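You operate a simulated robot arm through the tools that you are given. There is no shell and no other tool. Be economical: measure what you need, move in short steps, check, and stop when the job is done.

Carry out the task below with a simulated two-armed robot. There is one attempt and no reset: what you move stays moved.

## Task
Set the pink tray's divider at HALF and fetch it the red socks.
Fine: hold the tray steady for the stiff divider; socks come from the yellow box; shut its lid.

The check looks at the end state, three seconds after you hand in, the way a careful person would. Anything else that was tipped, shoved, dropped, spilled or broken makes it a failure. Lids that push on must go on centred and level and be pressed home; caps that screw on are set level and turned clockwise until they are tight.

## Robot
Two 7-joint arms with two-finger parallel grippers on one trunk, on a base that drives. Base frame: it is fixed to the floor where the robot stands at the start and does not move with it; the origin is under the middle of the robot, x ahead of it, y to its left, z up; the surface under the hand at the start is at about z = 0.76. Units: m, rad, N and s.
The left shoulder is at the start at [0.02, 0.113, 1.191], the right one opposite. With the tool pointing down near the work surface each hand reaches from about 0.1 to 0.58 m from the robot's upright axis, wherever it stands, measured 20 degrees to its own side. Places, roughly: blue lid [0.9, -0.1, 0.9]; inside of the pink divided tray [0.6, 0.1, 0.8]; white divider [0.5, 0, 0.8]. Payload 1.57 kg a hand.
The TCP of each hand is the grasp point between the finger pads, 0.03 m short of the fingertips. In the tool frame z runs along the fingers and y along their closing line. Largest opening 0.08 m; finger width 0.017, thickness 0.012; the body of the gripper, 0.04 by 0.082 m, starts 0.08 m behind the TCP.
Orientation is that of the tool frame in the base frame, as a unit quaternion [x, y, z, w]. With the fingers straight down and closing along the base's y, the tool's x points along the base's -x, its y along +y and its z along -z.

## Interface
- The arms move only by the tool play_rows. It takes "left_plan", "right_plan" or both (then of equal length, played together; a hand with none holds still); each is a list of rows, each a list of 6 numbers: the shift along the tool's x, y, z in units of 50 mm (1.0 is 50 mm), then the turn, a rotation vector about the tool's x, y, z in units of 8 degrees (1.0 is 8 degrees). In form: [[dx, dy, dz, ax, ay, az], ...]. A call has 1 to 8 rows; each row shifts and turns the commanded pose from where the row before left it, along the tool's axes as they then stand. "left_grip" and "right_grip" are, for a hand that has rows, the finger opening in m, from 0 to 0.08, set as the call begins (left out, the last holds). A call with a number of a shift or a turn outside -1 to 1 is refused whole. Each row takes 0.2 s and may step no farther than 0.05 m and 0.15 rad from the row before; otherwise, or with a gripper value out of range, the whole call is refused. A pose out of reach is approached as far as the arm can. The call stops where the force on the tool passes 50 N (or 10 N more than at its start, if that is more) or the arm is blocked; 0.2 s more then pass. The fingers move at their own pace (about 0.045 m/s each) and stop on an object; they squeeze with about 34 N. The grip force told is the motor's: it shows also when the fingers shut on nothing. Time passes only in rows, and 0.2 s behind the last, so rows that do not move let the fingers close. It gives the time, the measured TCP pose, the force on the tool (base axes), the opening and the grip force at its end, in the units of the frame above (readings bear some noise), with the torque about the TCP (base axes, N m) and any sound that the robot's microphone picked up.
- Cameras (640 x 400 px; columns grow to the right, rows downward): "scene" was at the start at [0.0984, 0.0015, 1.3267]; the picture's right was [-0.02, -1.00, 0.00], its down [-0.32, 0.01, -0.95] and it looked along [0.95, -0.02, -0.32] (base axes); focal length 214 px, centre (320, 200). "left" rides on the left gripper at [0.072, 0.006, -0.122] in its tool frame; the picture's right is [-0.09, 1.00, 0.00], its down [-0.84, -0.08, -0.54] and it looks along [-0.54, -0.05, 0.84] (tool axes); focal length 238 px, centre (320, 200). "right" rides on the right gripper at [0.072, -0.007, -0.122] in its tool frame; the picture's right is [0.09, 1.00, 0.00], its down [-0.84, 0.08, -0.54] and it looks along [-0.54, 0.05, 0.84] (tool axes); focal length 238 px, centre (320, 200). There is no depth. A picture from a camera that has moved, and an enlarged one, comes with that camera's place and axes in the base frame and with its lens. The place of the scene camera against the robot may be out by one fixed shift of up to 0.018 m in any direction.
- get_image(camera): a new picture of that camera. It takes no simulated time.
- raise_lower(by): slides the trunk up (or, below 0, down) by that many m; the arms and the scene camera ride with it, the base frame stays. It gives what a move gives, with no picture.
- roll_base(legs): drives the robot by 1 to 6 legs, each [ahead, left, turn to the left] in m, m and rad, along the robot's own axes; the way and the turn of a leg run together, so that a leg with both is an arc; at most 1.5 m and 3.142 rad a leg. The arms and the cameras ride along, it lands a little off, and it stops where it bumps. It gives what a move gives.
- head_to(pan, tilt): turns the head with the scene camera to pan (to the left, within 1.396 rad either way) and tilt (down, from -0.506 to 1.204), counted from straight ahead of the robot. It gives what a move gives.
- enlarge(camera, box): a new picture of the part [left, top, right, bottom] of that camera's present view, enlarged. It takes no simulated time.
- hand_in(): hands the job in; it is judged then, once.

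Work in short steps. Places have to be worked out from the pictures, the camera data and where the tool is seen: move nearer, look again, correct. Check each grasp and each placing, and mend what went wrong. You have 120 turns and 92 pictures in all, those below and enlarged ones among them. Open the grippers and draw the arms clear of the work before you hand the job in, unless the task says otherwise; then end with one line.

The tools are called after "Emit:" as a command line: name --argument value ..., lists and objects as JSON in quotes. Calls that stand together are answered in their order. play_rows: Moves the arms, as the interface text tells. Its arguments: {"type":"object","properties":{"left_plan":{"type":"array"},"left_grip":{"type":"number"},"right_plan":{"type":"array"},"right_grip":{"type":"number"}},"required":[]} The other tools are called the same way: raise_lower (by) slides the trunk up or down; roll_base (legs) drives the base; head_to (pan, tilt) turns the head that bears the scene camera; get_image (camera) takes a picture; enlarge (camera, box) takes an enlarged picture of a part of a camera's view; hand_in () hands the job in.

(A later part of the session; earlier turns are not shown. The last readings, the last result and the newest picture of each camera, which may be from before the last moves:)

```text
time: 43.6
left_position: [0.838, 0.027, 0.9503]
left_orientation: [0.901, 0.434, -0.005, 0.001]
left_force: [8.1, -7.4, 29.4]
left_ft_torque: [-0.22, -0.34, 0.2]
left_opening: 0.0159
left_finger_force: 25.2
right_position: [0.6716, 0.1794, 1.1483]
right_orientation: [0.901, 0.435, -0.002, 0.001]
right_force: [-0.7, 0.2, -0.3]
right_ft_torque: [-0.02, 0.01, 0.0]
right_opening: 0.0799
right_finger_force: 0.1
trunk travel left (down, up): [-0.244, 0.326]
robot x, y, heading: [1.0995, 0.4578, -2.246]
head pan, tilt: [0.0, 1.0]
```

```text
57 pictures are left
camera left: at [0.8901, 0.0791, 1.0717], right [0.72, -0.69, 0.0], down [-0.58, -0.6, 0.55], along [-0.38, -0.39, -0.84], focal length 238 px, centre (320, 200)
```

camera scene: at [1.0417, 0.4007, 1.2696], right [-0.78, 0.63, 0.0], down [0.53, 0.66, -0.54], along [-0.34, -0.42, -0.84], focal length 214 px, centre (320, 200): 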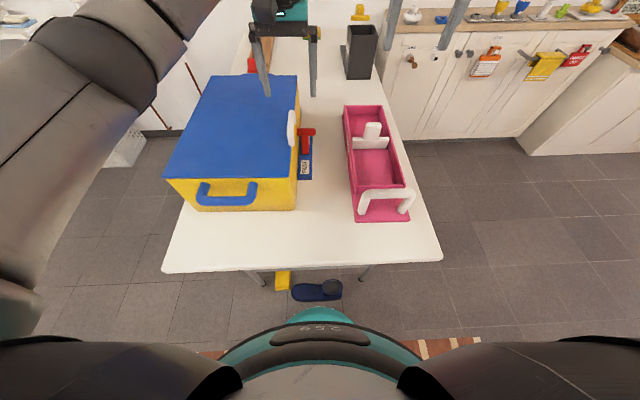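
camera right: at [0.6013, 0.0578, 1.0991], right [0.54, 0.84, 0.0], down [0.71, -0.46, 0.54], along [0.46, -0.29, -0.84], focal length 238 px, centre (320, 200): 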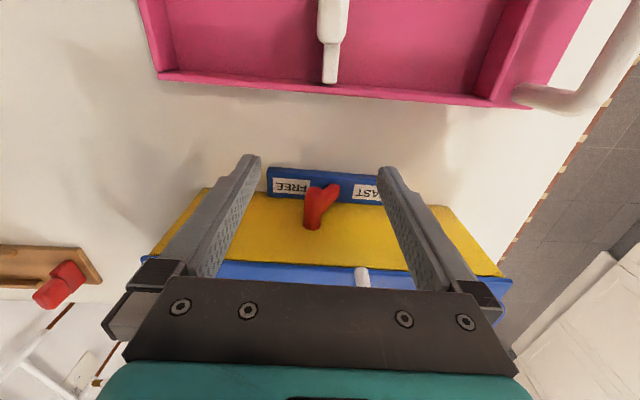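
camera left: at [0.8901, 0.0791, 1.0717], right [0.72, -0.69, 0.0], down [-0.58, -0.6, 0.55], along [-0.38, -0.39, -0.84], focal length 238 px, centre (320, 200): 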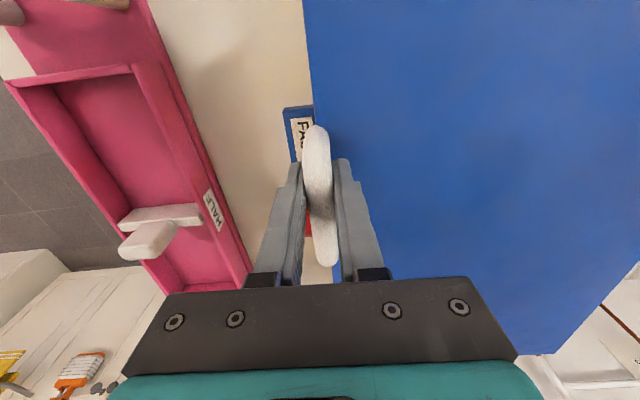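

Gripped the handle (fingertips touched lid at z≈0.92). Now I swing it gently 12° about a presumed hinge at the far long edge (n≈0.916).

Emit:
play_rows --left_plan '[[0, 0.03, -0.2, 0.25, 0, 0], [0, 0.062, -0.388, 0.5, 0, 0], [0, 0.062, -0.388, 0.5, 0, 0]]'

Emit:
get_image --camera "scene"

```text
time: 44.4
left_position: [0.8457, 0.0223, 0.9931]
left_orientation: [0.899, 0.429, -0.037, -0.082]
left_force: [-2.5, 3.1, 0.5]
left_ft_torque: [0.7, -0.39, 0.3]
left_opening: 0.0158
left_finger_force: 31.7
right_position: [0.6688, 0.1784, 1.148]
right_orientation: [0.9, 0.435, -0.001, 0.001]
right_force: [0.0, -1.0, 0.2]
right_ft_torque: [-0.02, 0.01, 0.02]
right_opening: 0.0801
right_finger_force: 0.1
trunk travel left (down, up): [-0.244, 0.326]
robot x, y, heading: [1.0968, 0.4582, -2.247]
head pan, tilt: [0.0, 1.0]
```

```text
56 pictures are left
camera scene: at [1.0414, 0.401, 1.2696], right [-0.78, 0.63, 0.0], down [0.53, 0.66, -0.54], along [-0.34, -0.42, -0.84], focal length 214 px, centre (320, 200)
```

scene: 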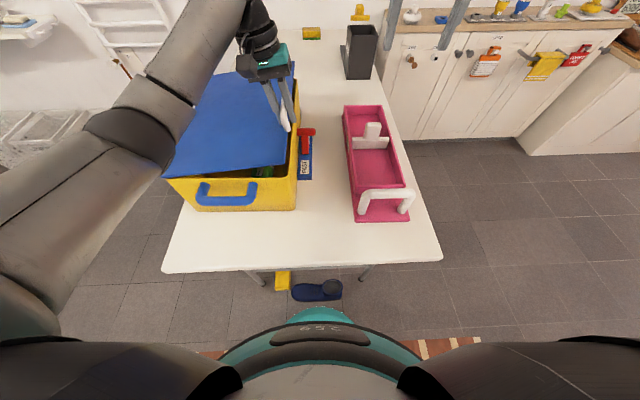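

The lid is hinged at the far edge and swings freely. I continue 30° more.

Emit:
play_rows --left_plan '[[0, 0.104, -0.577, 0.75, 0, 0], [0, 0.104, -0.577, 0.75, 0, 0], [0, 0.104, -0.577, 0.75, 0, 0], [0, 0.104, -0.577, 0.75, 0, 0], [0, 0.104, -0.577, 0.75, 0, 0]]'

Emit:
get_image --camera "scene"

```text
time: 45.6
left_position: [0.9049, -0.0265, 1.116]
left_orientation: [0.847, 0.407, -0.15, -0.309]
left_force: [-3.3, 6.6, 6.4]
left_ft_torque: [0.19, -0.09, 0.03]
left_opening: 0.0158
left_finger_force: 31.1
right_position: [0.6695, 0.1793, 1.1485]
right_orientation: [0.901, 0.435, -0.001, 0.001]
right_force: [0.4, 0.0, 0.3]
right_ft_torque: [-0.01, 0.0, 0.01]
right_opening: 0.0799
right_finger_force: 0.1
trunk travel left (down, up): [-0.244, 0.326]
robot x, y, heading: [1.0976, 0.4565, -2.245]
head pan, tilt: [0.0, 1.0]
```

```text
55 pictures are left
camera scene: at [1.0415, 0.4023, 1.2698], right [-0.78, 0.63, 0.0], down [0.53, 0.66, -0.54], along [-0.34, -0.42, -0.84], focal length 214 px, centre (320, 200)
```

scene: 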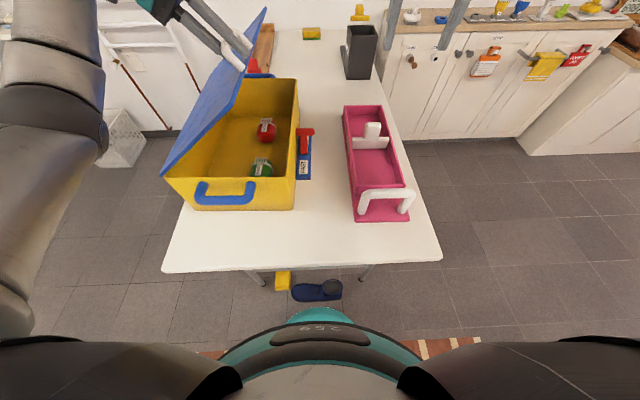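

Inside I see a red and a green balled item with labels. I zoom in.

Emit:
enlarge --camera "scene" --box '[220, 90, 320, 200]'

```text
3.64 times, centred on (270, 145) of scene
camera zoom: at [1.0415, 0.4023, 1.2698], right [-0.78, 0.63, 0.0], down [0.53, 0.66, -0.54], along [-0.34, -0.42, -0.84], focal length 780 px, centre (502, 400)
```

zoom: 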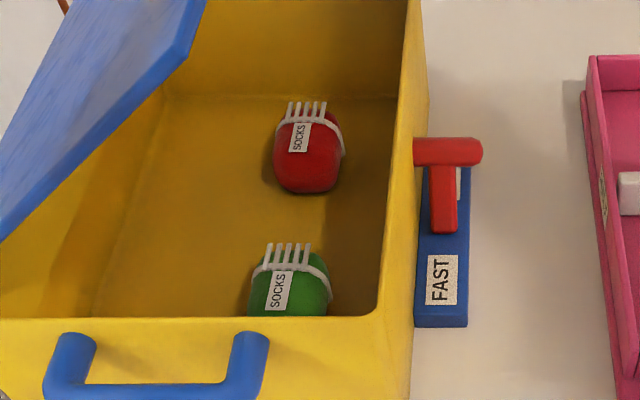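

The red ball labelled SOCKS lies at about (0.82,−0.15). It's far for the arms, so I'd like the lid to stay open by itself: continue opening 30°.

Emit:
play_rows --left_plan '[[0, 0.104, -0.577, 0.75, 0, 0], [0, 0.104, -0.577, 0.75, 0, 0], [0, 0.104, -0.577, 0.75, 0, 0], [0, 0.104, -0.577, 0.75, 0, 0], [0, 0.104, -0.577, 0.75, 0, 0]]'

Emit:
get_image --camera "scene"

```text
time: 46.8
left_position: [0.9998, -0.0874, 1.1874]
left_orientation: [0.741, 0.348, -0.267, -0.509]
left_force: [-6.4, -5.3, 12.4]
left_ft_torque: [0.54, -0.5, -0.12]
left_opening: 0.0156
left_finger_force: 31.5
left hand out of reach, approached as far as the arm can: row 5
right_position: [0.6679, 0.1776, 1.1463]
right_orientation: [0.9, 0.435, 0.0, 0.001]
right_force: [-0.1, 0.8, -0.2]
right_ft_torque: [0.01, 0.03, 0.03]
right_opening: 0.0799
right_finger_force: 0.0
trunk travel left (down, up): [-0.244, 0.326]
robot x, y, heading: [1.0957, 0.4589, -2.252]
head pan, tilt: [0.0, 1.0]
stopped in row 5 (left hand): the force on the tool passed its limit at 58 N (the readings are from after the stop); the commanded pose is now the measured one
```

```text
53 pictures are left
camera scene: at [1.0412, 0.3999, 1.2694], right [-0.78, 0.63, 0.0], down [0.53, 0.66, -0.54], along [-0.34, -0.42, -0.84], focal length 214 px, centre (320, 200)
```

scene: 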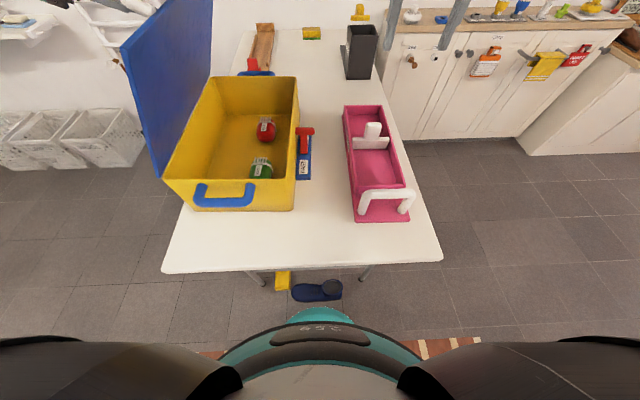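

Lid is at about 66°, box unmoved; the left wrist reached its limit. I keep the tool's orientation and pull it on along the arc, letting the bar turn in the grip.

Emit:
play_rows --left_plan '[[0, 0.05, -0.34, 0, 0, 0], [0, 0.05, -0.34, 0, 0, 0], [0, 0.05, -0.34, 0, 0, 0], [0, 0.1, -0.33, 0, 0, 0], [0, 0.11, -0.33, 0, 0, 0]]'

Emit:
get_image --camera "scene"

```text
time: 48.0
left_position: [1.0335, -0.1014, 1.1922]
left_orientation: [0.742, 0.346, -0.266, -0.509]
left_force: [-7.8, -2.0, 19.8]
left_ft_torque: [0.49, -0.39, 0.37]
left_opening: 0.016
left_finger_force: 32.1
left hand out of reach, approached as far as the arm can: row 2, 3, 4, 5
right_position: [0.6682, 0.1805, 1.1479]
right_orientation: [0.901, 0.435, -0.001, 0.001]
right_force: [-0.1, 0.0, -0.7]
right_ft_torque: [-0.02, 0.03, -0.01]
right_opening: 0.0801
right_finger_force: 0.0
trunk travel left (down, up): [-0.244, 0.326]
robot x, y, heading: [1.0969, 0.461, -2.247]
head pan, tilt: [0.0, 1.0]
```

```text
52 pictures are left
camera scene: at [1.041, 0.4018, 1.2699], right [-0.78, 0.63, 0.0], down [0.53, 0.66, -0.54], along [-0.34, -0.42, -0.84], focal length 214 px, centre (320, 200)
```

scene: 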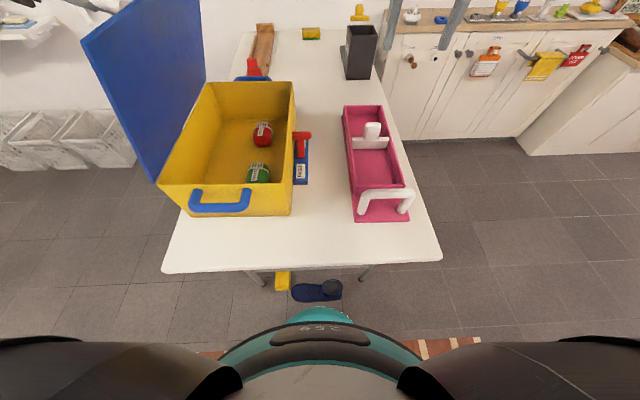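

The last pull was past the arm's reach and dragged the box about 1 cm toward the robot (lever FREE leaves the box loose). I reverse those rows and then compare with the earlier picture.

Emit:
play_rows --left_plan '[[0, -0.11, 0.33, 0, 0, 0], [0, -0.1, 0.33, 0, 0, 0], [0, -0.05, 0.34, 0, 0, 0], [0, -0.05, 0.34, 0, 0, 0], [0, 0, 0.2, 0, 0, 0], [0, 0, 0, 0, 0, 0]]'

Emit:
get_image --camera "scene"

```text
time: 49.4
left_position: [0.9747, -0.0561, 1.1749]
left_orientation: [0.742, 0.349, -0.263, -0.509]
left_force: [2.1, -1.0, -6.4]
left_ft_torque: [0.41, -0.37, 0.09]
left_opening: 0.0161
left_finger_force: 32.1
right_position: [0.6697, 0.1768, 1.1481]
right_orientation: [0.901, 0.435, 0.0, 0.0]
right_force: [-0.4, 1.3, 1.2]
right_ft_torque: [0.01, -0.02, -0.01]
right_opening: 0.0799
right_finger_force: 0.1
trunk travel left (down, up): [-0.244, 0.326]
robot x, y, heading: [1.0961, 0.4598, -2.249]
head pan, tilt: [0.0, 1.0]
```

```text
51 pictures are left
camera scene: at [1.0418, 0.3999, 1.2696], right [-0.78, 0.63, 0.0], down [0.53, 0.66, -0.54], along [-0.34, -0.42, -0.84], focal length 214 px, centre (320, 200)
```

scene: 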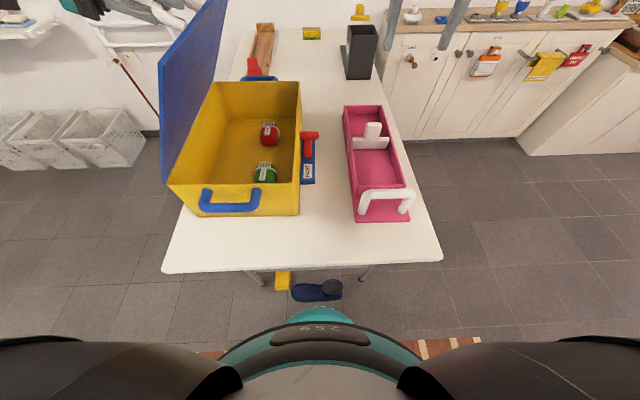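

The box slid ~2 cm with the hand. I stop dragging: forces along the lid's swing are near zero, so the lid likely stays by friction. I open the left fingers and watch whether it stays.

Emit:
play_rows --left_plan '[[0, 0, 0, 0, 0, 0], [0, 0, 0, 0, 0, 0]]' --left_grip 0.05

Emit:
get_image --camera "scene"

Emit:
get_image --camera "left"

```text
time: 50.0
left_position: [0.9727, -0.0561, 1.1771]
left_orientation: [0.741, 0.348, -0.265, -0.51]
left_force: [-0.7, -0.6, 1.1]
left_ft_torque: [-0.01, 0.03, -0.05]
left_opening: 0.0497
left_finger_force: 0.0
right_position: [0.6676, 0.1794, 1.1471]
right_orientation: [0.901, 0.435, 0.0, 0.001]
right_force: [0.4, 0.2, -0.1]
right_ft_torque: [0.02, 0.01, -0.02]
right_opening: 0.08
right_finger_force: 0.1
trunk travel left (down, up): [-0.244, 0.326]
robot x, y, heading: [1.0977, 0.4604, -2.244]
head pan, tilt: [0.0, 1.0]
```

```text
50 pictures are left
camera scene: at [1.0415, 0.4005, 1.2696], right [-0.78, 0.63, 0.0], down [0.53, 0.66, -0.54], along [-0.34, -0.42, -0.84], focal length 214 px, centre (320, 200)
```

scene: 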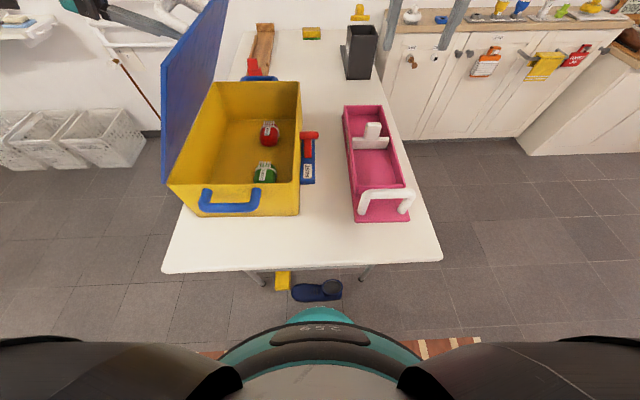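

```text
49 pictures are left
camera left: at [1.1118, -0.0708, 1.2106], right [0.19, -0.31, -0.93], down [-0.13, -0.95, 0.29], along [-0.97, 0.07, -0.22], focal length 238 px, centre (320, 200)
```

left: 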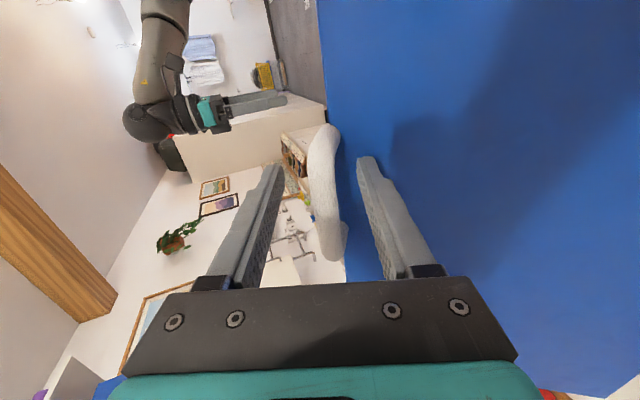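

The lid stays open on its own. I back the left hand off from the handle and draw the right hand back, so the base can move.

Emit:
play_rows --left_plan '[[0, 0, -0.6, 0, 0, 0], [0, 0, -0.8, 0, 0, 0], [0, 0, -0.9, 0, 0, 0], [0, -0.6, 0, 0, 0, 0], [0.6, -0.6, 0, 0, 0, 0], [0.9, 0, 0, 0, 0, 0]]' --right_plan '[[0.9, 0, 0, 0, 0, 0], [0.9, 0, 0, 0, 0, 0], [0.9, 0, 0, 0, 0, 0], [0.9, 0, 0, 0, 0, 0], [0.9, 0, 0, 0, 0, 0], [0, 0, 0, 0, 0, 0]]'

Emit:
get_image --camera "scene"

```text
time: 51.4
left_position: [1.0575, -0.0197, 1.2533]
left_orientation: [0.741, 0.348, -0.264, -0.509]
left_force: [0.3, -0.7, -0.6]
left_ft_torque: [0.04, 0.0, 0.04]
left_opening: 0.0502
left_finger_force: 0.1
left hand out of reach, approached as far as the arm can: row 3
right_position: [0.8088, 0.3547, 1.1487]
right_orientation: [0.9, 0.435, -0.001, 0.001]
right_force: [0.6, -0.7, 0.1]
right_ft_torque: [0.02, 0.0, 0.04]
right_opening: 0.0802
right_finger_force: 0.1
trunk travel left (down, up): [-0.244, 0.326]
robot x, y, heading: [1.0963, 0.4607, -2.243]
head pan, tilt: [0.0, 1.0]
```

```text
48 pictures are left
camera scene: at [1.0423, 0.4007, 1.2697], right [-0.78, 0.63, 0.0], down [0.53, 0.66, -0.54], along [-0.34, -0.42, -0.84], focal length 214 px, centre (320, 200)
```

scene: 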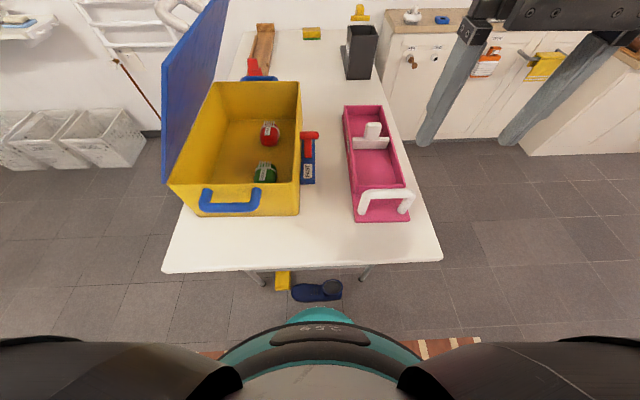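

Clear. I slide the base left 0.30 m along the table end, then look.

Emit:
roll_base --legs '[[-0.02, 0.3, 0]]'

Emit:
get_image --camera "scene"

```text
time: 53.5
left_position: [1.3018, -0.1925, 1.2533]
left_orientation: [0.741, 0.349, -0.264, -0.509]
left_force: [-0.5, -0.5, 0.1]
left_ft_torque: [0.0, -0.01, -0.01]
left_opening: 0.0501
left_finger_force: 0.1
right_position: [1.0532, 0.183, 1.1485]
right_orientation: [0.901, 0.435, -0.001, 0.001]
right_force: [0.4, 0.5, -0.2]
right_ft_torque: [0.01, 0.02, -0.01]
right_opening: 0.0801
right_finger_force: 0.2
trunk travel left (down, up): [-0.244, 0.326]
robot x, y, heading: [1.3415, 0.2906, -2.251]
head pan, tilt: [0.0, 1.0]
```

```text
47 pictures are left
camera scene: at [1.2861, 0.2297, 1.2696], right [-0.78, 0.63, 0.0], down [0.53, 0.66, -0.54], along [-0.34, -0.42, -0.84], focal length 214 px, centre (320, 200)
```

scene: 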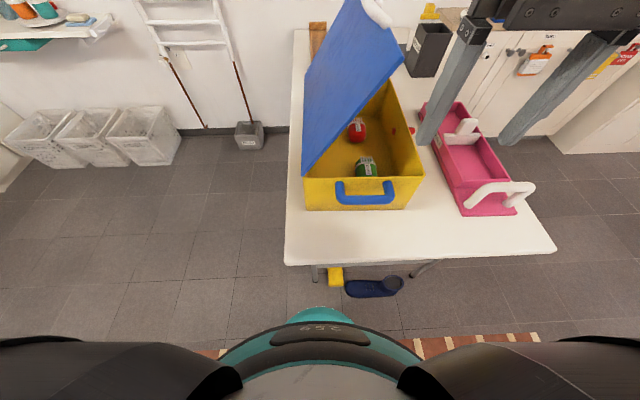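

The red socks are at about (0.827,−0.144). I advance 0.07 m (floor items remain ~6 cm clear).

Emit:
roll_base --legs '[[0.07, 0, 0]]'

Emit:
get_image --camera "right"

```text
time: 54.5
left_position: [1.2563, -0.2456, 1.2517]
left_orientation: [0.741, 0.349, -0.264, -0.509]
left_force: [-1.1, 0.7, -0.1]
left_ft_torque: [0.01, -0.02, 0.0]
left_opening: 0.0496
left_finger_force: 0.1
right_position: [1.0081, 0.1278, 1.1485]
right_orientation: [0.9, 0.436, 0.0, 0.0]
right_force: [-0.1, -0.8, 0.3]
right_ft_torque: [0.01, -0.01, -0.02]
right_opening: 0.0802
right_finger_force: 0.1
trunk travel left (down, up): [-0.244, 0.326]
robot x, y, heading: [1.2972, 0.2357, -2.245]
head pan, tilt: [0.0, 1.0]
```

```text
46 pictures are left
camera right: at [1.0502, 0.1891, 1.2715], right [0.84, -0.55, 0.0], down [-0.46, -0.7, 0.54], along [-0.3, -0.45, -0.84], focal length 238 px, centre (320, 200)
```

right: 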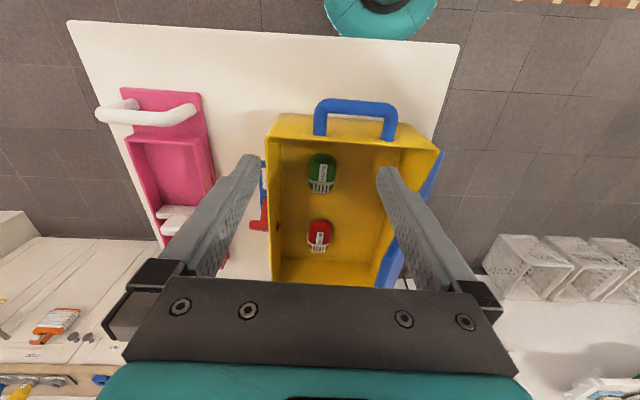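

Clear view: red socks at n=0.738, s=0.392 in my table axes, ball ≈65 mm wide. I tilt the right hand 25° forward and 12° sideways (to stay clear of the leaning lid), in place first.

Emit:
play_rows --right_plan '[[0, 0, 0, -0.75, 0, 0], [0, 0, 0, -0.75, 0, 0], [0, 0, 0, 0, -0.8, 0], [0, 0, 0, 0, -0.8, 0], [0, 0, 0, 0, -0.8, 0], [0, 0, 0, 0, -0.8, 0]]' --right_grip 0.08

Emit:
play_rows --right_plan '[[-0.525, -0.14, 0.664, 0, 0, 0], [-0.525, -0.14, 0.664, 0, 0, 0], [-0.525, -0.14, 0.664, 0, 0, 0], [-0.525, -0.14, 0.664, 0, 0, 0], [-0.525, -0.14, 0.664, 0, 0, 0], [-0.525, -0.14, 0.664, 0, 0, 0]]'

Emit:
get_image --camera "right"

Emit:
get_image --camera "scene"

```text
time: 55.9
left_position: [1.2581, -0.245, 1.2539]
left_orientation: [0.742, 0.349, -0.263, -0.509]
left_force: [-0.2, 0.3, -0.4]
left_ft_torque: [0.02, -0.01, -0.03]
left_opening: 0.0502
left_finger_force: 0.1
right_position: [1.0004, 0.1183, 1.1626]
right_orientation: [0.884, 0.401, -0.153, 0.187]
right_force: [-0.3, -0.6, -0.4]
right_ft_torque: [0.02, 0.04, 0.02]
right_opening: 0.0799
right_finger_force: 0.0
right hand out of reach, approached as far as the arm can: row 6
trunk travel left (down, up): [-0.244, 0.326]
robot x, y, heading: [1.2966, 0.2375, -2.246]
head pan, tilt: [0.0, 1.0]
```

```text
time: 57.3
left_position: [1.2582, -0.2445, 1.2524]
left_orientation: [0.741, 0.349, -0.263, -0.509]
left_force: [-0.4, -0.8, 0.2]
left_ft_torque: [0.02, 0.01, 0.01]
left_opening: 0.0499
left_finger_force: 0.1
right_position: [0.8457, -0.048, 1.0465]
right_orientation: [0.883, 0.402, -0.155, 0.188]
right_force: [0.6, -0.1, 0.3]
right_ft_torque: [0.0, -0.02, -0.01]
right_opening: 0.0801
right_finger_force: 0.1
trunk travel left (down, up): [-0.244, 0.326]
robot x, y, heading: [1.2974, 0.2366, -2.244]
head pan, tilt: [0.0, 1.0]
```

```text
45 pictures are left
camera right: at [0.9016, 0.0579, 1.1227], right [0.82, -0.54, 0.17], down [-0.4, -0.34, 0.85], along [-0.4, -0.76, -0.5], focal length 238 px, centre (320, 200)
```

right: 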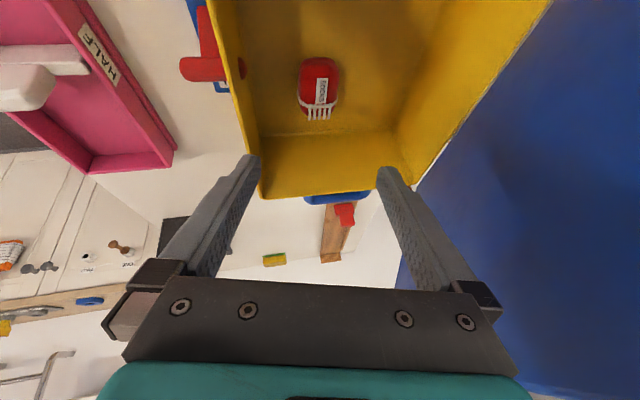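

```text
44 pictures are left
camera scene: at [1.2421, 0.1756, 1.2696], right [-0.78, 0.63, 0.0], down [0.53, 0.66, -0.54], along [-0.34, -0.42, -0.84], focal length 214 px, centre (320, 200)
```

scene: 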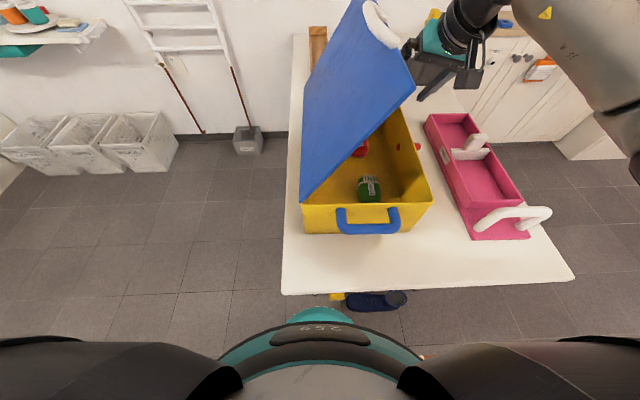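

The ball lies almost straight along the tool axis: about 0.257 m ahead, 0.014 m in tool x. I advance 0.19 m and look again.

Emit:
play_rows --right_plan '[[0.1, 0.01, 0.75, 0, 0, 0], [0.1, 0.01, 0.75, 0, 0, 0], [0.09, 0.01, 0.75, 0, 0, 0], [0, 0, 0.75, 0, 0, 0], [0, 0, 0.75, 0, 0, 0]]'

Emit:
get_image --camera "right"

Emit:
get_image --camera "scene"

```text
time: 58.5
left_position: [1.2579, -0.2452, 1.2527]
left_orientation: [0.742, 0.348, -0.264, -0.509]
left_force: [0.3, -0.9, 0.3]
left_ft_torque: [0.0, 0.01, 0.04]
left_opening: 0.0499
left_finger_force: 0.0
right_position: [0.8315, -0.1245, 0.8715]
right_orientation: [0.883, 0.401, -0.155, 0.188]
right_force: [0.0, -0.6, 0.6]
right_ft_torque: [-0.02, -0.01, 0.04]
right_opening: 0.08
right_finger_force: 0.0
trunk travel left (down, up): [-0.244, 0.326]
robot x, y, heading: [1.2976, 0.2368, -2.247]
head pan, tilt: [0.0, 1.0]
```

```text
43 pictures are left
camera right: at [0.8883, -0.0189, 0.9484], right [0.82, -0.55, 0.17], down [-0.4, -0.34, 0.85], along [-0.41, -0.76, -0.5], focal length 238 px, centre (320, 200)
```

right: 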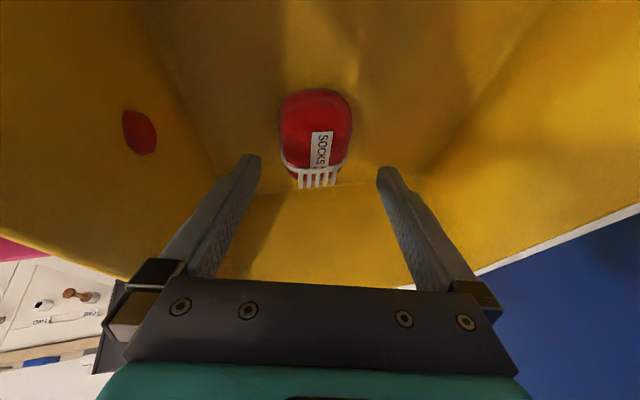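

```text
42 pictures are left
camera scene: at [1.2423, 0.1757, 1.2696], right [-0.78, 0.63, 0.0], down [0.53, 0.66, -0.54], along [-0.34, -0.42, -0.84], focal length 214 px, centre (320, 200)
```

scene: 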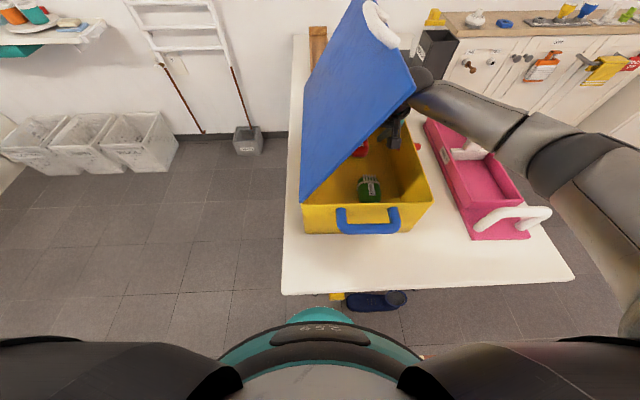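

Ball ≈56 mm wide, centred. I advance 0.06 m more and close.

Emit:
play_rows --right_plan '[[0.1, -0.02, 0.45, 0, 0, 0], [0, 0, 0.45, 0, 0, 0], [0, 0, 0.32, 0, 0, 0]]'

Emit:
play_rows --right_plan '[[0, 0, 0, 0, 0, 0], [0, 0, 0, 0, 0, 0], [0, 0, 0, 0, 0, 0], [0, 0, 0, 0, 0, 0]]' --right_grip 0.02

Emit:
get_image --camera "right"

```text
time: 59.3
left_position: [1.2569, -0.2462, 1.2535]
left_orientation: [0.742, 0.348, -0.264, -0.508]
left_force: [-0.1, -0.6, 0.5]
left_ft_torque: [-0.04, 0.01, -0.01]
left_opening: 0.05
left_finger_force: 0.0
right_position: [0.8275, -0.149, 0.8161]
right_orientation: [0.883, 0.402, -0.155, 0.188]
right_force: [0.4, 0.7, -0.9]
right_ft_torque: [-0.01, -0.02, -0.02]
right_opening: 0.08
right_finger_force: 0.0
trunk travel left (down, up): [-0.244, 0.326]
robot x, y, heading: [1.2972, 0.2337, -2.249]
head pan, tilt: [0.0, 1.0]
```

```text
time: 60.3
left_position: [1.2576, -0.2461, 1.2524]
left_orientation: [0.742, 0.349, -0.264, -0.508]
left_force: [0.1, 0.5, 0.1]
left_ft_torque: [0.0, -0.01, 0.0]
left_opening: 0.0501
left_finger_force: 0.0
right_position: [0.8273, -0.1491, 0.8175]
right_orientation: [0.883, 0.402, -0.153, 0.188]
right_force: [-0.5, -0.2, -0.1]
right_ft_torque: [-0.01, -0.03, 0.0]
right_opening: 0.0623
right_finger_force: 34.1
trunk travel left (down, up): [-0.244, 0.326]
robot x, y, heading: [1.2951, 0.2349, -2.247]
head pan, tilt: [0.0, 1.0]
```

```text
41 pictures are left
camera right: at [0.8846, -0.0423, 0.8934], right [0.82, -0.55, 0.17], down [-0.4, -0.34, 0.85], along [-0.4, -0.76, -0.5], focal length 238 px, centre (320, 200)
```

right: 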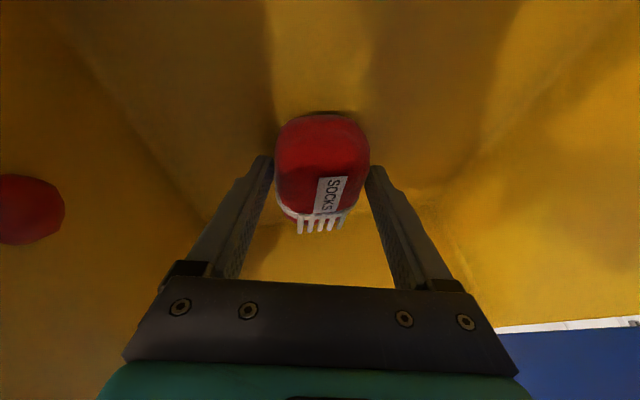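

Socks gripped (62 mm). I withdraw along the tool axis the way I came.

Emit:
play_rows --right_plan '[[0, 0, -0.5, 0, 0, 0], [0, 0, -0.75, 0, 0, 0], [0, 0, -0.8, 0, 0, 0], [0, 0, -0.8, 0, 0, 0], [0, 0, -0.8, 0, 0, 0], [0, 0, -0.8, 0, 0, 0], [0, 0, -0.6, 0, 0, 0]]'

Emit:
get_image --camera "right"

Emit:
get_image --camera "scene"

```text
time: 61.9
left_position: [1.2574, -0.2462, 1.253]
left_orientation: [0.743, 0.349, -0.263, -0.508]
left_force: [0.5, -0.1, 0.1]
left_ft_torque: [-0.02, 0.01, 0.04]
left_opening: 0.0503
left_finger_force: 0.2
right_position: [0.8565, -0.0343, 1.04]
right_orientation: [0.883, 0.402, -0.154, 0.187]
right_force: [0.2, -0.1, -0.4]
right_ft_torque: [0.03, -0.02, -0.01]
right_opening: 0.0623
right_finger_force: 34.4
trunk travel left (down, up): [-0.244, 0.326]
robot x, y, heading: [1.292, 0.2349, -2.247]
head pan, tilt: [0.0, 1.0]
```

```text
40 pictures are left
camera right: at [0.9135, 0.0719, 1.1169], right [0.82, -0.55, 0.17], down [-0.4, -0.34, 0.85], along [-0.4, -0.76, -0.5], focal length 238 px, centre (320, 200)
```

right: 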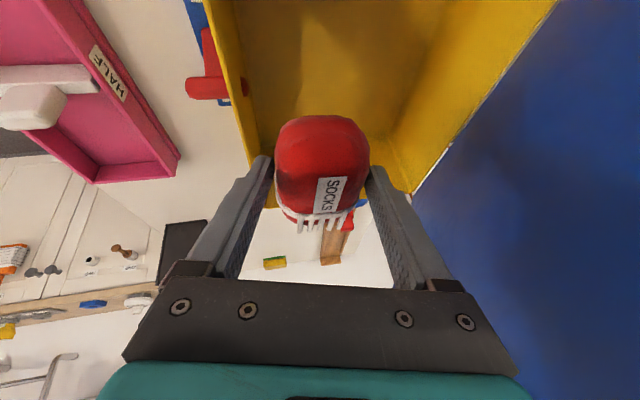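

```text
39 pictures are left
camera scene: at [1.2424, 0.1762, 1.2696], right [-0.78, 0.63, 0.0], down [0.53, 0.66, -0.54], along [-0.34, -0.42, -0.84], focal length 214 px, centre (320, 200)
```

scene: 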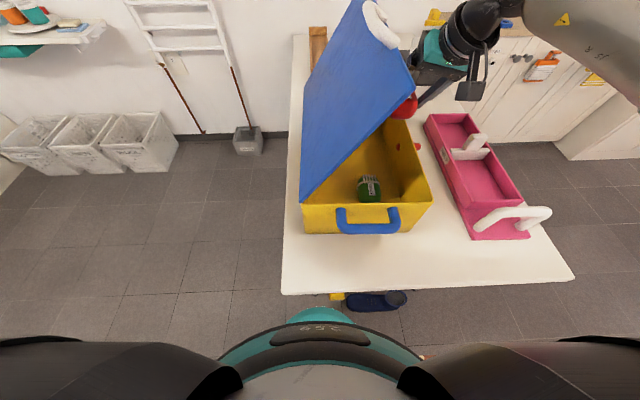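

Socks held clear of the box. I draw both hands back, then move the base right so the tray comes into the right hand's reach.

Emit:
play_rows --right_plan '[[0.6, -0.01, -0.6, 0, 0, 0], [0.6, -0.01, -0.6, 0, 0, 0], [0.6, -0.01, -0.6, 0, 0, 0], [0.6, -0.01, -0.6, 0, 0, 0], [0.6, -0.01, -0.6, 0, 0, 0], [0.5, 0, -0.5, 0, 0, 0]]' --left_plan '[[0.8, 0, 0, 0, 0, 0], [0.8, 0, 0, 0, 0, 0], [0, -0.8, 0, 0, 0, 0], [0, -0.8, 0, 0, 0, 0], [0, 0, 0, 0, 0, 0], [0, 0, 0, 0, 0, 0]]'

Emit:
roll_base --legs '[[-0.06, 0, 0], [0, -0.3, 0]]'

Emit:
get_image --camera "scene"

```text
time: 63.3
left_position: [1.287, -0.1639, 1.3248]
left_orientation: [0.742, 0.348, -0.264, -0.509]
left_force: [0.4, -0.3, 0.3]
left_ft_torque: [-0.04, 0.03, 0.02]
left_opening: 0.0504
left_finger_force: 0.0
right_position: [0.9602, 0.1431, 1.1399]
right_orientation: [0.883, 0.402, -0.152, 0.188]
right_force: [0.1, -0.5, -0.8]
right_ft_torque: [0.02, -0.01, -0.01]
right_opening: 0.0622
right_finger_force: 34.1
right hand out of reach, approached as far as the arm can: row 5, 6
trunk travel left (down, up): [-0.244, 0.326]
robot x, y, heading: [1.3005, 0.2364, -2.249]
head pan, tilt: [0.0, 1.0]
```

```text
time: 65.9
left_position: [1.0896, 0.0705, 1.325]
left_orientation: [0.742, 0.346, -0.263, -0.509]
left_force: [-0.2, 0.3, 0.3]
left_ft_torque: [-0.01, 0.03, 0.01]
left_opening: 0.0501
left_finger_force: 0.1
right_position: [0.7628, 0.3775, 1.1401]
right_orientation: [0.884, 0.4, -0.154, 0.187]
right_force: [0.0, 1.1, -0.7]
right_ft_torque: [-0.01, 0.01, 0.04]
right_opening: 0.0614
right_finger_force: 34.0
trunk travel left (down, up): [-0.244, 0.326]
robot x, y, heading: [1.1026, 0.4658, -2.245]
head pan, tilt: [0.0, 1.0]
```

```text
38 pictures are left
camera scene: at [1.046, 0.4108, 1.2696], right [-0.78, 0.63, 0.0], down [0.53, 0.66, -0.54], along [-0.34, -0.42, -0.84], focal length 214 px, centre (320, 200)
```

scene: 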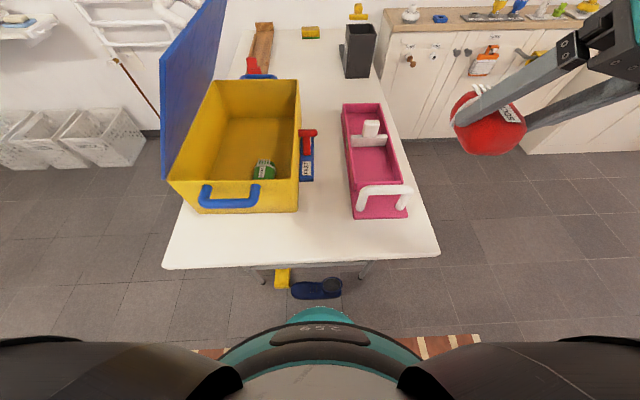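

I straighten the right hand (so its camera clears the tray handle), then look.

Emit:
play_rows --right_plan '[[0, 0, 0, 0, 0.8, 0], [0, 0, 0, 0, 0.8, 0], [0, 0, 0, 0, 0.8, 0], [0, 0, 0, 0, 0.8, 0], [0, 0, 0, 0.75, 0, 0], [0, 0, 0, 0.75, 0, 0]]'

Emit:
get_image --camera "right"

```text
time: 67.3
left_position: [1.0906, 0.07, 1.3243]
left_orientation: [0.742, 0.348, -0.263, -0.509]
left_force: [1.0, -0.1, 0.5]
left_ft_torque: [-0.02, 0.0, 0.01]
left_opening: 0.0501
left_finger_force: 0.1
right_position: [0.7642, 0.3773, 1.1394]
right_orientation: [0.901, 0.434, 0.002, -0.001]
right_force: [0.0, 0.2, 0.4]
right_ft_torque: [0.01, 0.03, 0.0]
right_opening: 0.0614
right_finger_force: 34.4
trunk travel left (down, up): [-0.244, 0.326]
robot x, y, heading: [1.1007, 0.4687, -2.253]
head pan, tilt: [0.0, 1.0]
```

```text
37 pictures are left
camera right: at [0.8044, 0.4376, 1.2626], right [0.84, -0.55, 0.0], down [-0.46, -0.7, 0.54], along [-0.3, -0.45, -0.84], focal length 238 px, centre (320, 200)
```

right: 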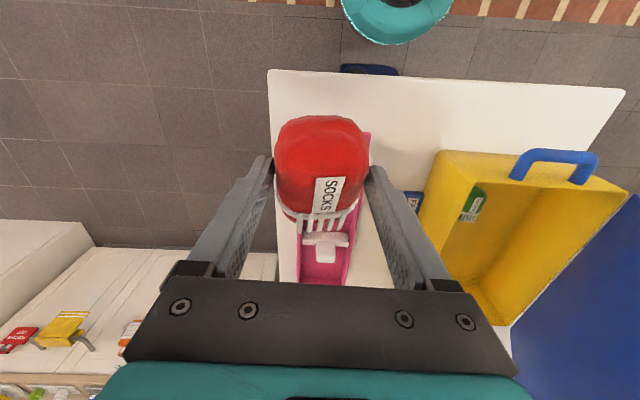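

I carry the socks over the left compartment (target n≈0.40, s≈0.513), staying above the handle arch.

Emit:
play_rows --right_plan '[[-0.74, 0.115, 0.35, 0, 0, 0], [-0.74, 0.115, 0.35, 0, 0, 0], [-0.74, 0.115, 0.35, 0, 0, 0], [-0.74, 0.115, 0.35, 0, 0, 0], [-0.74, 0.115, 0.35, 0, 0, 0], [-0.74, 0.115, 0.35, 0, 0, 0], [-0.74, 0.115, 0.35, 0, 0, 0]]'

Emit:
get_image --camera "right"

Emit:
enlarge --camera "scene" --box '[280, 60, 460, 240]'

```text
time: 68.9
left_position: [1.0915, 0.0701, 1.3243]
left_orientation: [0.742, 0.348, -0.263, -0.509]
left_force: [0.9, -0.1, 0.4]
left_ft_torque: [0.02, 0.03, 0.02]
left_opening: 0.05
left_finger_force: 0.0
right_position: [0.6337, 0.1498, 1.0158]
right_orientation: [0.9, 0.436, 0.001, 0.0]
right_force: [-0.4, -0.3, -0.5]
right_ft_torque: [0.03, -0.01, 0.0]
right_opening: 0.0614
right_finger_force: 33.7
trunk travel left (down, up): [-0.244, 0.326]
robot x, y, heading: [1.1044, 0.4729, -2.25]
head pan, tilt: [0.0, 1.0]
```

```text
36 pictures are left
camera right: at [0.6742, 0.2094, 1.1398], right [0.84, -0.55, 0.0], down [-0.46, -0.7, 0.54], along [-0.3, -0.45, -0.84], focal length 238 px, centre (320, 200)
```

right: 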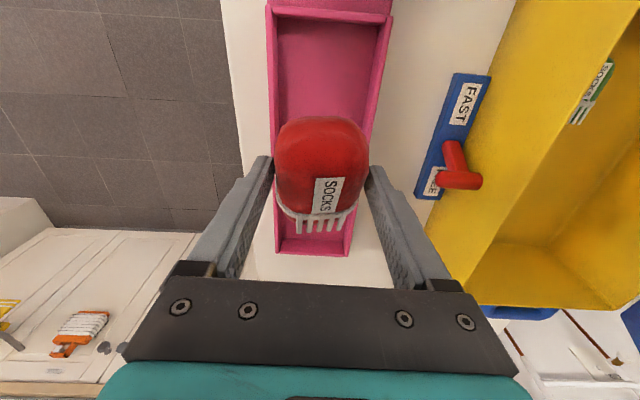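

```text
2.22 times, centred on (370, 150) of scene
camera zoom: at [1.0468, 0.4096, 1.2696], right [-0.78, 0.63, 0.0], down [0.53, 0.66, -0.54], along [-0.34, -0.42, -0.84], focal length 477 px, centre (209, 311)
```

zoom: 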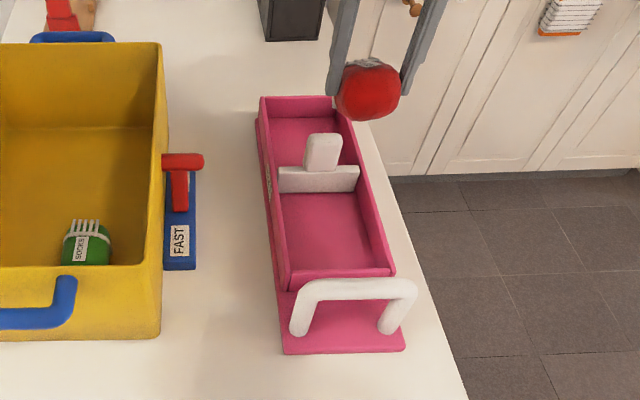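

Hand is over the compartment; tray centre line is ~6 mm to +y. I lower to z≈0.832.

Emit:
play_rows --right_plan '[[0, 0.12, 0.8, 0, 0, 0], [0, 0, 0.8, 0, 0, 0], [0, 0, 0.8, 0, 0, 0], [0, 0, 0.7, 0, 0, 0], [0, 0, 0.35, 0, 0, 0], [0, 0, 0.2, 0, 0, 0]]'

Emit:
get_image --camera "right"

Emit:
enlarge --camera "scene" --box '[280, 60, 460, 240]'

```text
time: 70.3
left_position: [1.0925, 0.0725, 1.3253]
left_orientation: [0.743, 0.347, -0.263, -0.509]
left_force: [0.0, 0.5, 0.4]
left_ft_torque: [-0.01, 0.0, 0.04]
left_opening: 0.05
left_finger_force: 0.0
right_position: [0.6391, 0.1465, 0.8379]
right_orientation: [0.901, 0.433, -0.003, 0.002]
right_force: [-0.7, 8.5, 26.9]
right_ft_torque: [-0.18, 0.2, -0.09]
right_opening: 0.0591
right_finger_force: 33.8
trunk travel left (down, up): [-0.244, 0.326]
robot x, y, heading: [1.0997, 0.4678, -2.25]
head pan, tilt: [0.0, 1.0]
```

```text
34 pictures are left
camera right: at [0.6798, 0.2083, 0.9604], right [0.84, -0.55, 0.0], down [-0.46, -0.7, 0.55], along [-0.3, -0.46, -0.84], focal length 238 px, centre (320, 200)
```

right: 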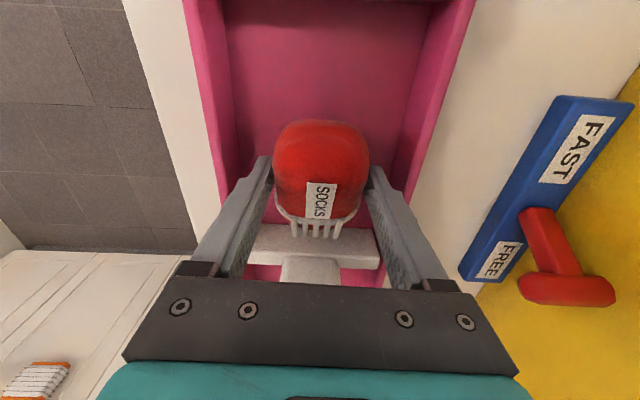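

```text
2.22 times, centred on (370, 150) of scene
camera zoom: at [1.0482, 0.4126, 1.2701], right [-0.78, 0.63, 0.0], down [0.53, 0.65, -0.54], along [-0.34, -0.42, -0.84], focal length 477 px, centre (209, 311)
```

zoom: 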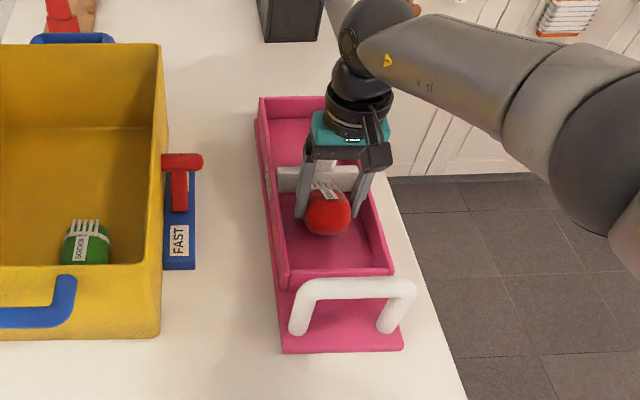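

The ball touched the tray floor (27 N). I ease up 4 mm, open moderately, and rise straight up.

Emit:
play_rows --right_plan '[[0, 0, -0.1, 0, 0, 0], [0, 0, 0, 0, 0, 0]]'

Emit:
play_rows --right_plan '[[0, 0, 0, 0, 0, 0], [0, 0, 0, 0, 0, 0], [0, 0, -0.4, 0, 0, 0], [0, 0, -0.8, 0, 0, 0], [0, 0, -0.9, 0, 0, 0], [0, 0, -0.9, 0, 0, 0]]' --right_grip 0.074

Emit:
get_image --camera "right"

```text
time: 70.9
left_position: [1.0913, 0.0698, 1.324]
left_orientation: [0.742, 0.348, -0.263, -0.509]
left_force: [-1.0, -0.7, -0.1]
left_ft_torque: [-0.01, -0.01, 0.01]
left_opening: 0.0501
left_finger_force: 0.0
right_position: [0.6392, 0.1472, 0.8393]
right_orientation: [0.901, 0.434, 0.002, 0.0]
right_force: [-2.7, -0.3, 7.0]
right_ft_torque: [-0.28, 0.14, -0.07]
right_opening: 0.0593
right_finger_force: 33.9
trunk travel left (down, up): [-0.244, 0.326]
robot x, y, heading: [1.0993, 0.4704, -2.25]
head pan, tilt: [0.0, 1.0]
```

```text
time: 72.3
left_position: [1.0905, 0.07, 1.3244]
left_orientation: [0.743, 0.348, -0.263, -0.508]
left_force: [-0.3, -0.6, 0.2]
left_ft_torque: [0.02, -0.01, 0.02]
left_opening: 0.0499
left_finger_force: 0.0
right_position: [0.6373, 0.1445, 0.9897]
right_orientation: [0.901, 0.434, 0.001, 0.0]
right_force: [-0.3, -0.5, 0.2]
right_ft_torque: [-0.02, -0.01, 0.0]
right_opening: 0.0742
right_finger_force: 0.0
trunk travel left (down, up): [-0.244, 0.326]
robot x, y, heading: [1.0988, 0.4699, -2.251]
head pan, tilt: [0.0, 1.0]
```

```text
32 pictures are left
camera right: at [0.678, 0.2051, 1.1123], right [0.84, -0.55, 0.0], down [-0.46, -0.7, 0.54], along [-0.3, -0.45, -0.84], focal length 238 px, centre (320, 200)
```

right: 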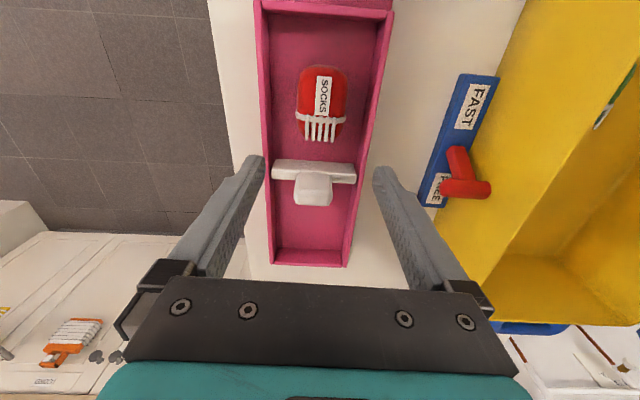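

Socks are in the tray, divider still at HALF. Now the lid: I raise the right hand out of the way and bring the closed left fingers behind the lid's outer face, beside the handle.

Emit:
play_rows --left_plan '[[0, 0, 0, -0.6, 0, 0], [0, 0, 0, -0.5, 0, 0], [0, 0.82, 0.17, 0, 0, 0], [0, 0.82, 0.17, 0, 0, 0], [0, 0.82, 0.17, 0, 0, 0], [0, 0.82, 0.17, 0, 0, 0], [-0.95, 0, 0, 0, 0, 0], [-0.95, 0, 0, 0, 0, 0]]' --left_grip 0.0 --right_plan '[[0, 0, -0.8, 0, 0, 0], [0, 0, -0.8, 0, 0, 0], [0.7, -0.3, 0, 0, 0, 0], [0.8, -0.3, 0, 0, 0, 0], [0.8, -0.3, 0, 0, 0, 0], [0.8, -0.3, 0, 0, 0, 0], [0, 0, 0, 0, 0, 0], [0, 0, 0, 0, 0, 0]]'

Emit:
get_image --camera "left"

Emit:
get_image --camera "scene"

```text
time: 74.1
left_position: [1.064, -0.0394, 1.1692]
left_orientation: [0.779, 0.366, -0.236, -0.451]
left_force: [-0.3, -0.2, -0.2]
left_ft_torque: [0.0, 0.0, -0.02]
left_opening: 0.0001
left_finger_force: 21.3
right_position: [0.6881, 0.3043, 1.0696]
right_orientation: [0.901, 0.434, 0.002, 0.0]
right_force: [0.8, 0.0, 0.5]
right_ft_torque: [0.01, -0.03, 0.04]
right_opening: 0.074
right_finger_force: 0.0
trunk travel left (down, up): [-0.244, 0.326]
robot x, y, heading: [1.1038, 0.4716, -2.245]
head pan, tilt: [0.0, 1.0]
```

```text
31 pictures are left
camera left: at [1.1972, -0.0502, 1.2204], right [0.3, -0.4, -0.87], down [-0.17, -0.92, 0.36], along [-0.94, 0.04, -0.34], focal length 238 px, centre (320, 200)
```

left: 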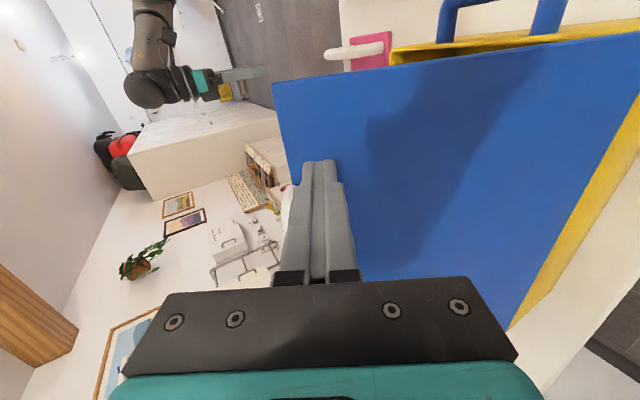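

```text
30 pictures are left
camera scene: at [1.0459, 0.4103, 1.2696], right [-0.78, 0.63, 0.0], down [0.53, 0.66, -0.54], along [-0.34, -0.42, -0.84], focal length 214 px, centre (320, 200)
```

scene: 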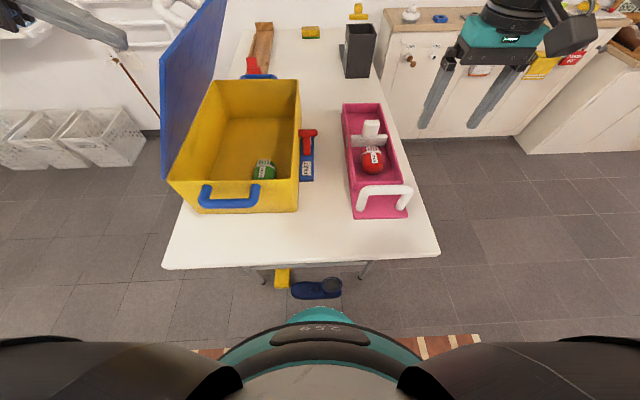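

The fingertips are ~5 cm behind the lid face near its free edge. I move 2 cm down the face, touch, and start swinging it shut about the hinge.

Emit:
play_rows --left_plan '[[0, 0.4, 0.4, 0, 0, 0], [0, 0, 0.6, 0, 0, 0], [0, -0.04, 0.46, -0.75, 0, 0], [0, -0.04, 0.46, -0.75, 0, 0], [0, -0.04, 0.46, -0.75, 0, 0], [0, -0.04, 0.46, -0.75, 0, 0]]'

Emit:
get_image --camera "scene"

```text
time: 75.5
left_position: [0.9774, 0.0283, 1.0765]
left_orientation: [0.856, 0.408, -0.155, -0.278]
left_force: [-0.1, 0.4, -0.5]
left_ft_torque: [-0.03, -0.05, -0.02]
left_opening: 0.0002
left_finger_force: 21.6
right_position: [0.6874, 0.3044, 1.0667]
right_orientation: [0.901, 0.434, 0.001, 0.001]
right_force: [0.4, 0.2, 0.1]
right_ft_torque: [0.03, -0.02, 0.01]
right_opening: 0.0742
right_finger_force: 0.1
trunk travel left (down, up): [-0.244, 0.326]
robot x, y, heading: [1.1007, 0.472, -2.253]
head pan, tilt: [0.0, 1.0]
```

```text
29 pictures are left
camera scene: at [1.0463, 0.4105, 1.2696], right [-0.78, 0.63, 0.0], down [0.53, 0.66, -0.54], along [-0.34, -0.42, -0.84], focal length 214 px, centre (320, 200)
```

scene: 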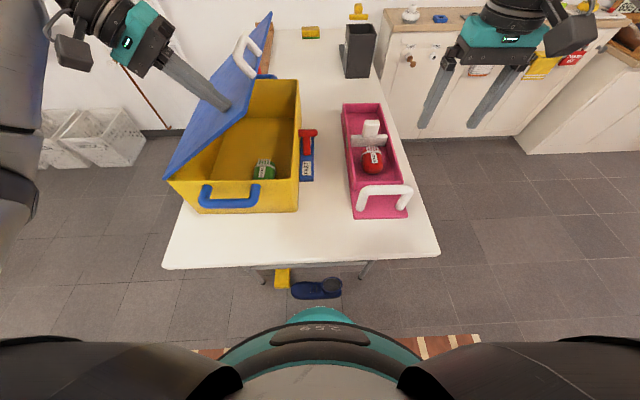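

The lid follows and the box stays put. Continue 30°.

Emit:
play_rows --left_plan '[[0, -0.04, 0.46, -0.75, 0, 0], [0, -0.04, 0.46, -0.75, 0, 0], [0, -0.04, 0.46, -0.75, 0, 0], [0, -0.04, 0.46, -0.75, 0, 0], [0, -0.04, 0.46, -0.75, 0, 0]]'

Emit:
get_image --camera "scene"

```text
time: 76.7
left_position: [0.9294, 0.0605, 0.9789]
left_orientation: [0.898, 0.435, -0.044, -0.046]
left_force: [0.4, 0.1, 0.8]
left_ft_torque: [0.02, -0.03, 0.02]
left_opening: 0.0
left_finger_force: 21.4
right_position: [0.6879, 0.3042, 1.0697]
right_orientation: [0.901, 0.435, 0.001, -0.001]
right_force: [0.0, 0.5, 0.3]
right_ft_torque: [0.02, 0.0, 0.01]
right_opening: 0.0738
right_finger_force: 0.1
trunk travel left (down, up): [-0.244, 0.326]
robot x, y, heading: [1.0995, 0.4702, -2.252]
head pan, tilt: [0.0, 1.0]
```

```text
28 pictures are left
camera scene: at [1.0463, 0.4105, 1.2696], right [-0.78, 0.63, 0.0], down [0.53, 0.66, -0.54], along [-0.34, -0.42, -0.84], focal length 214 px, centre (320, 200)
```

scene: 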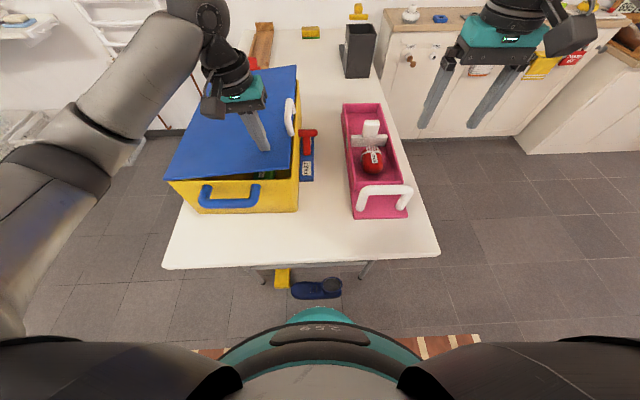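

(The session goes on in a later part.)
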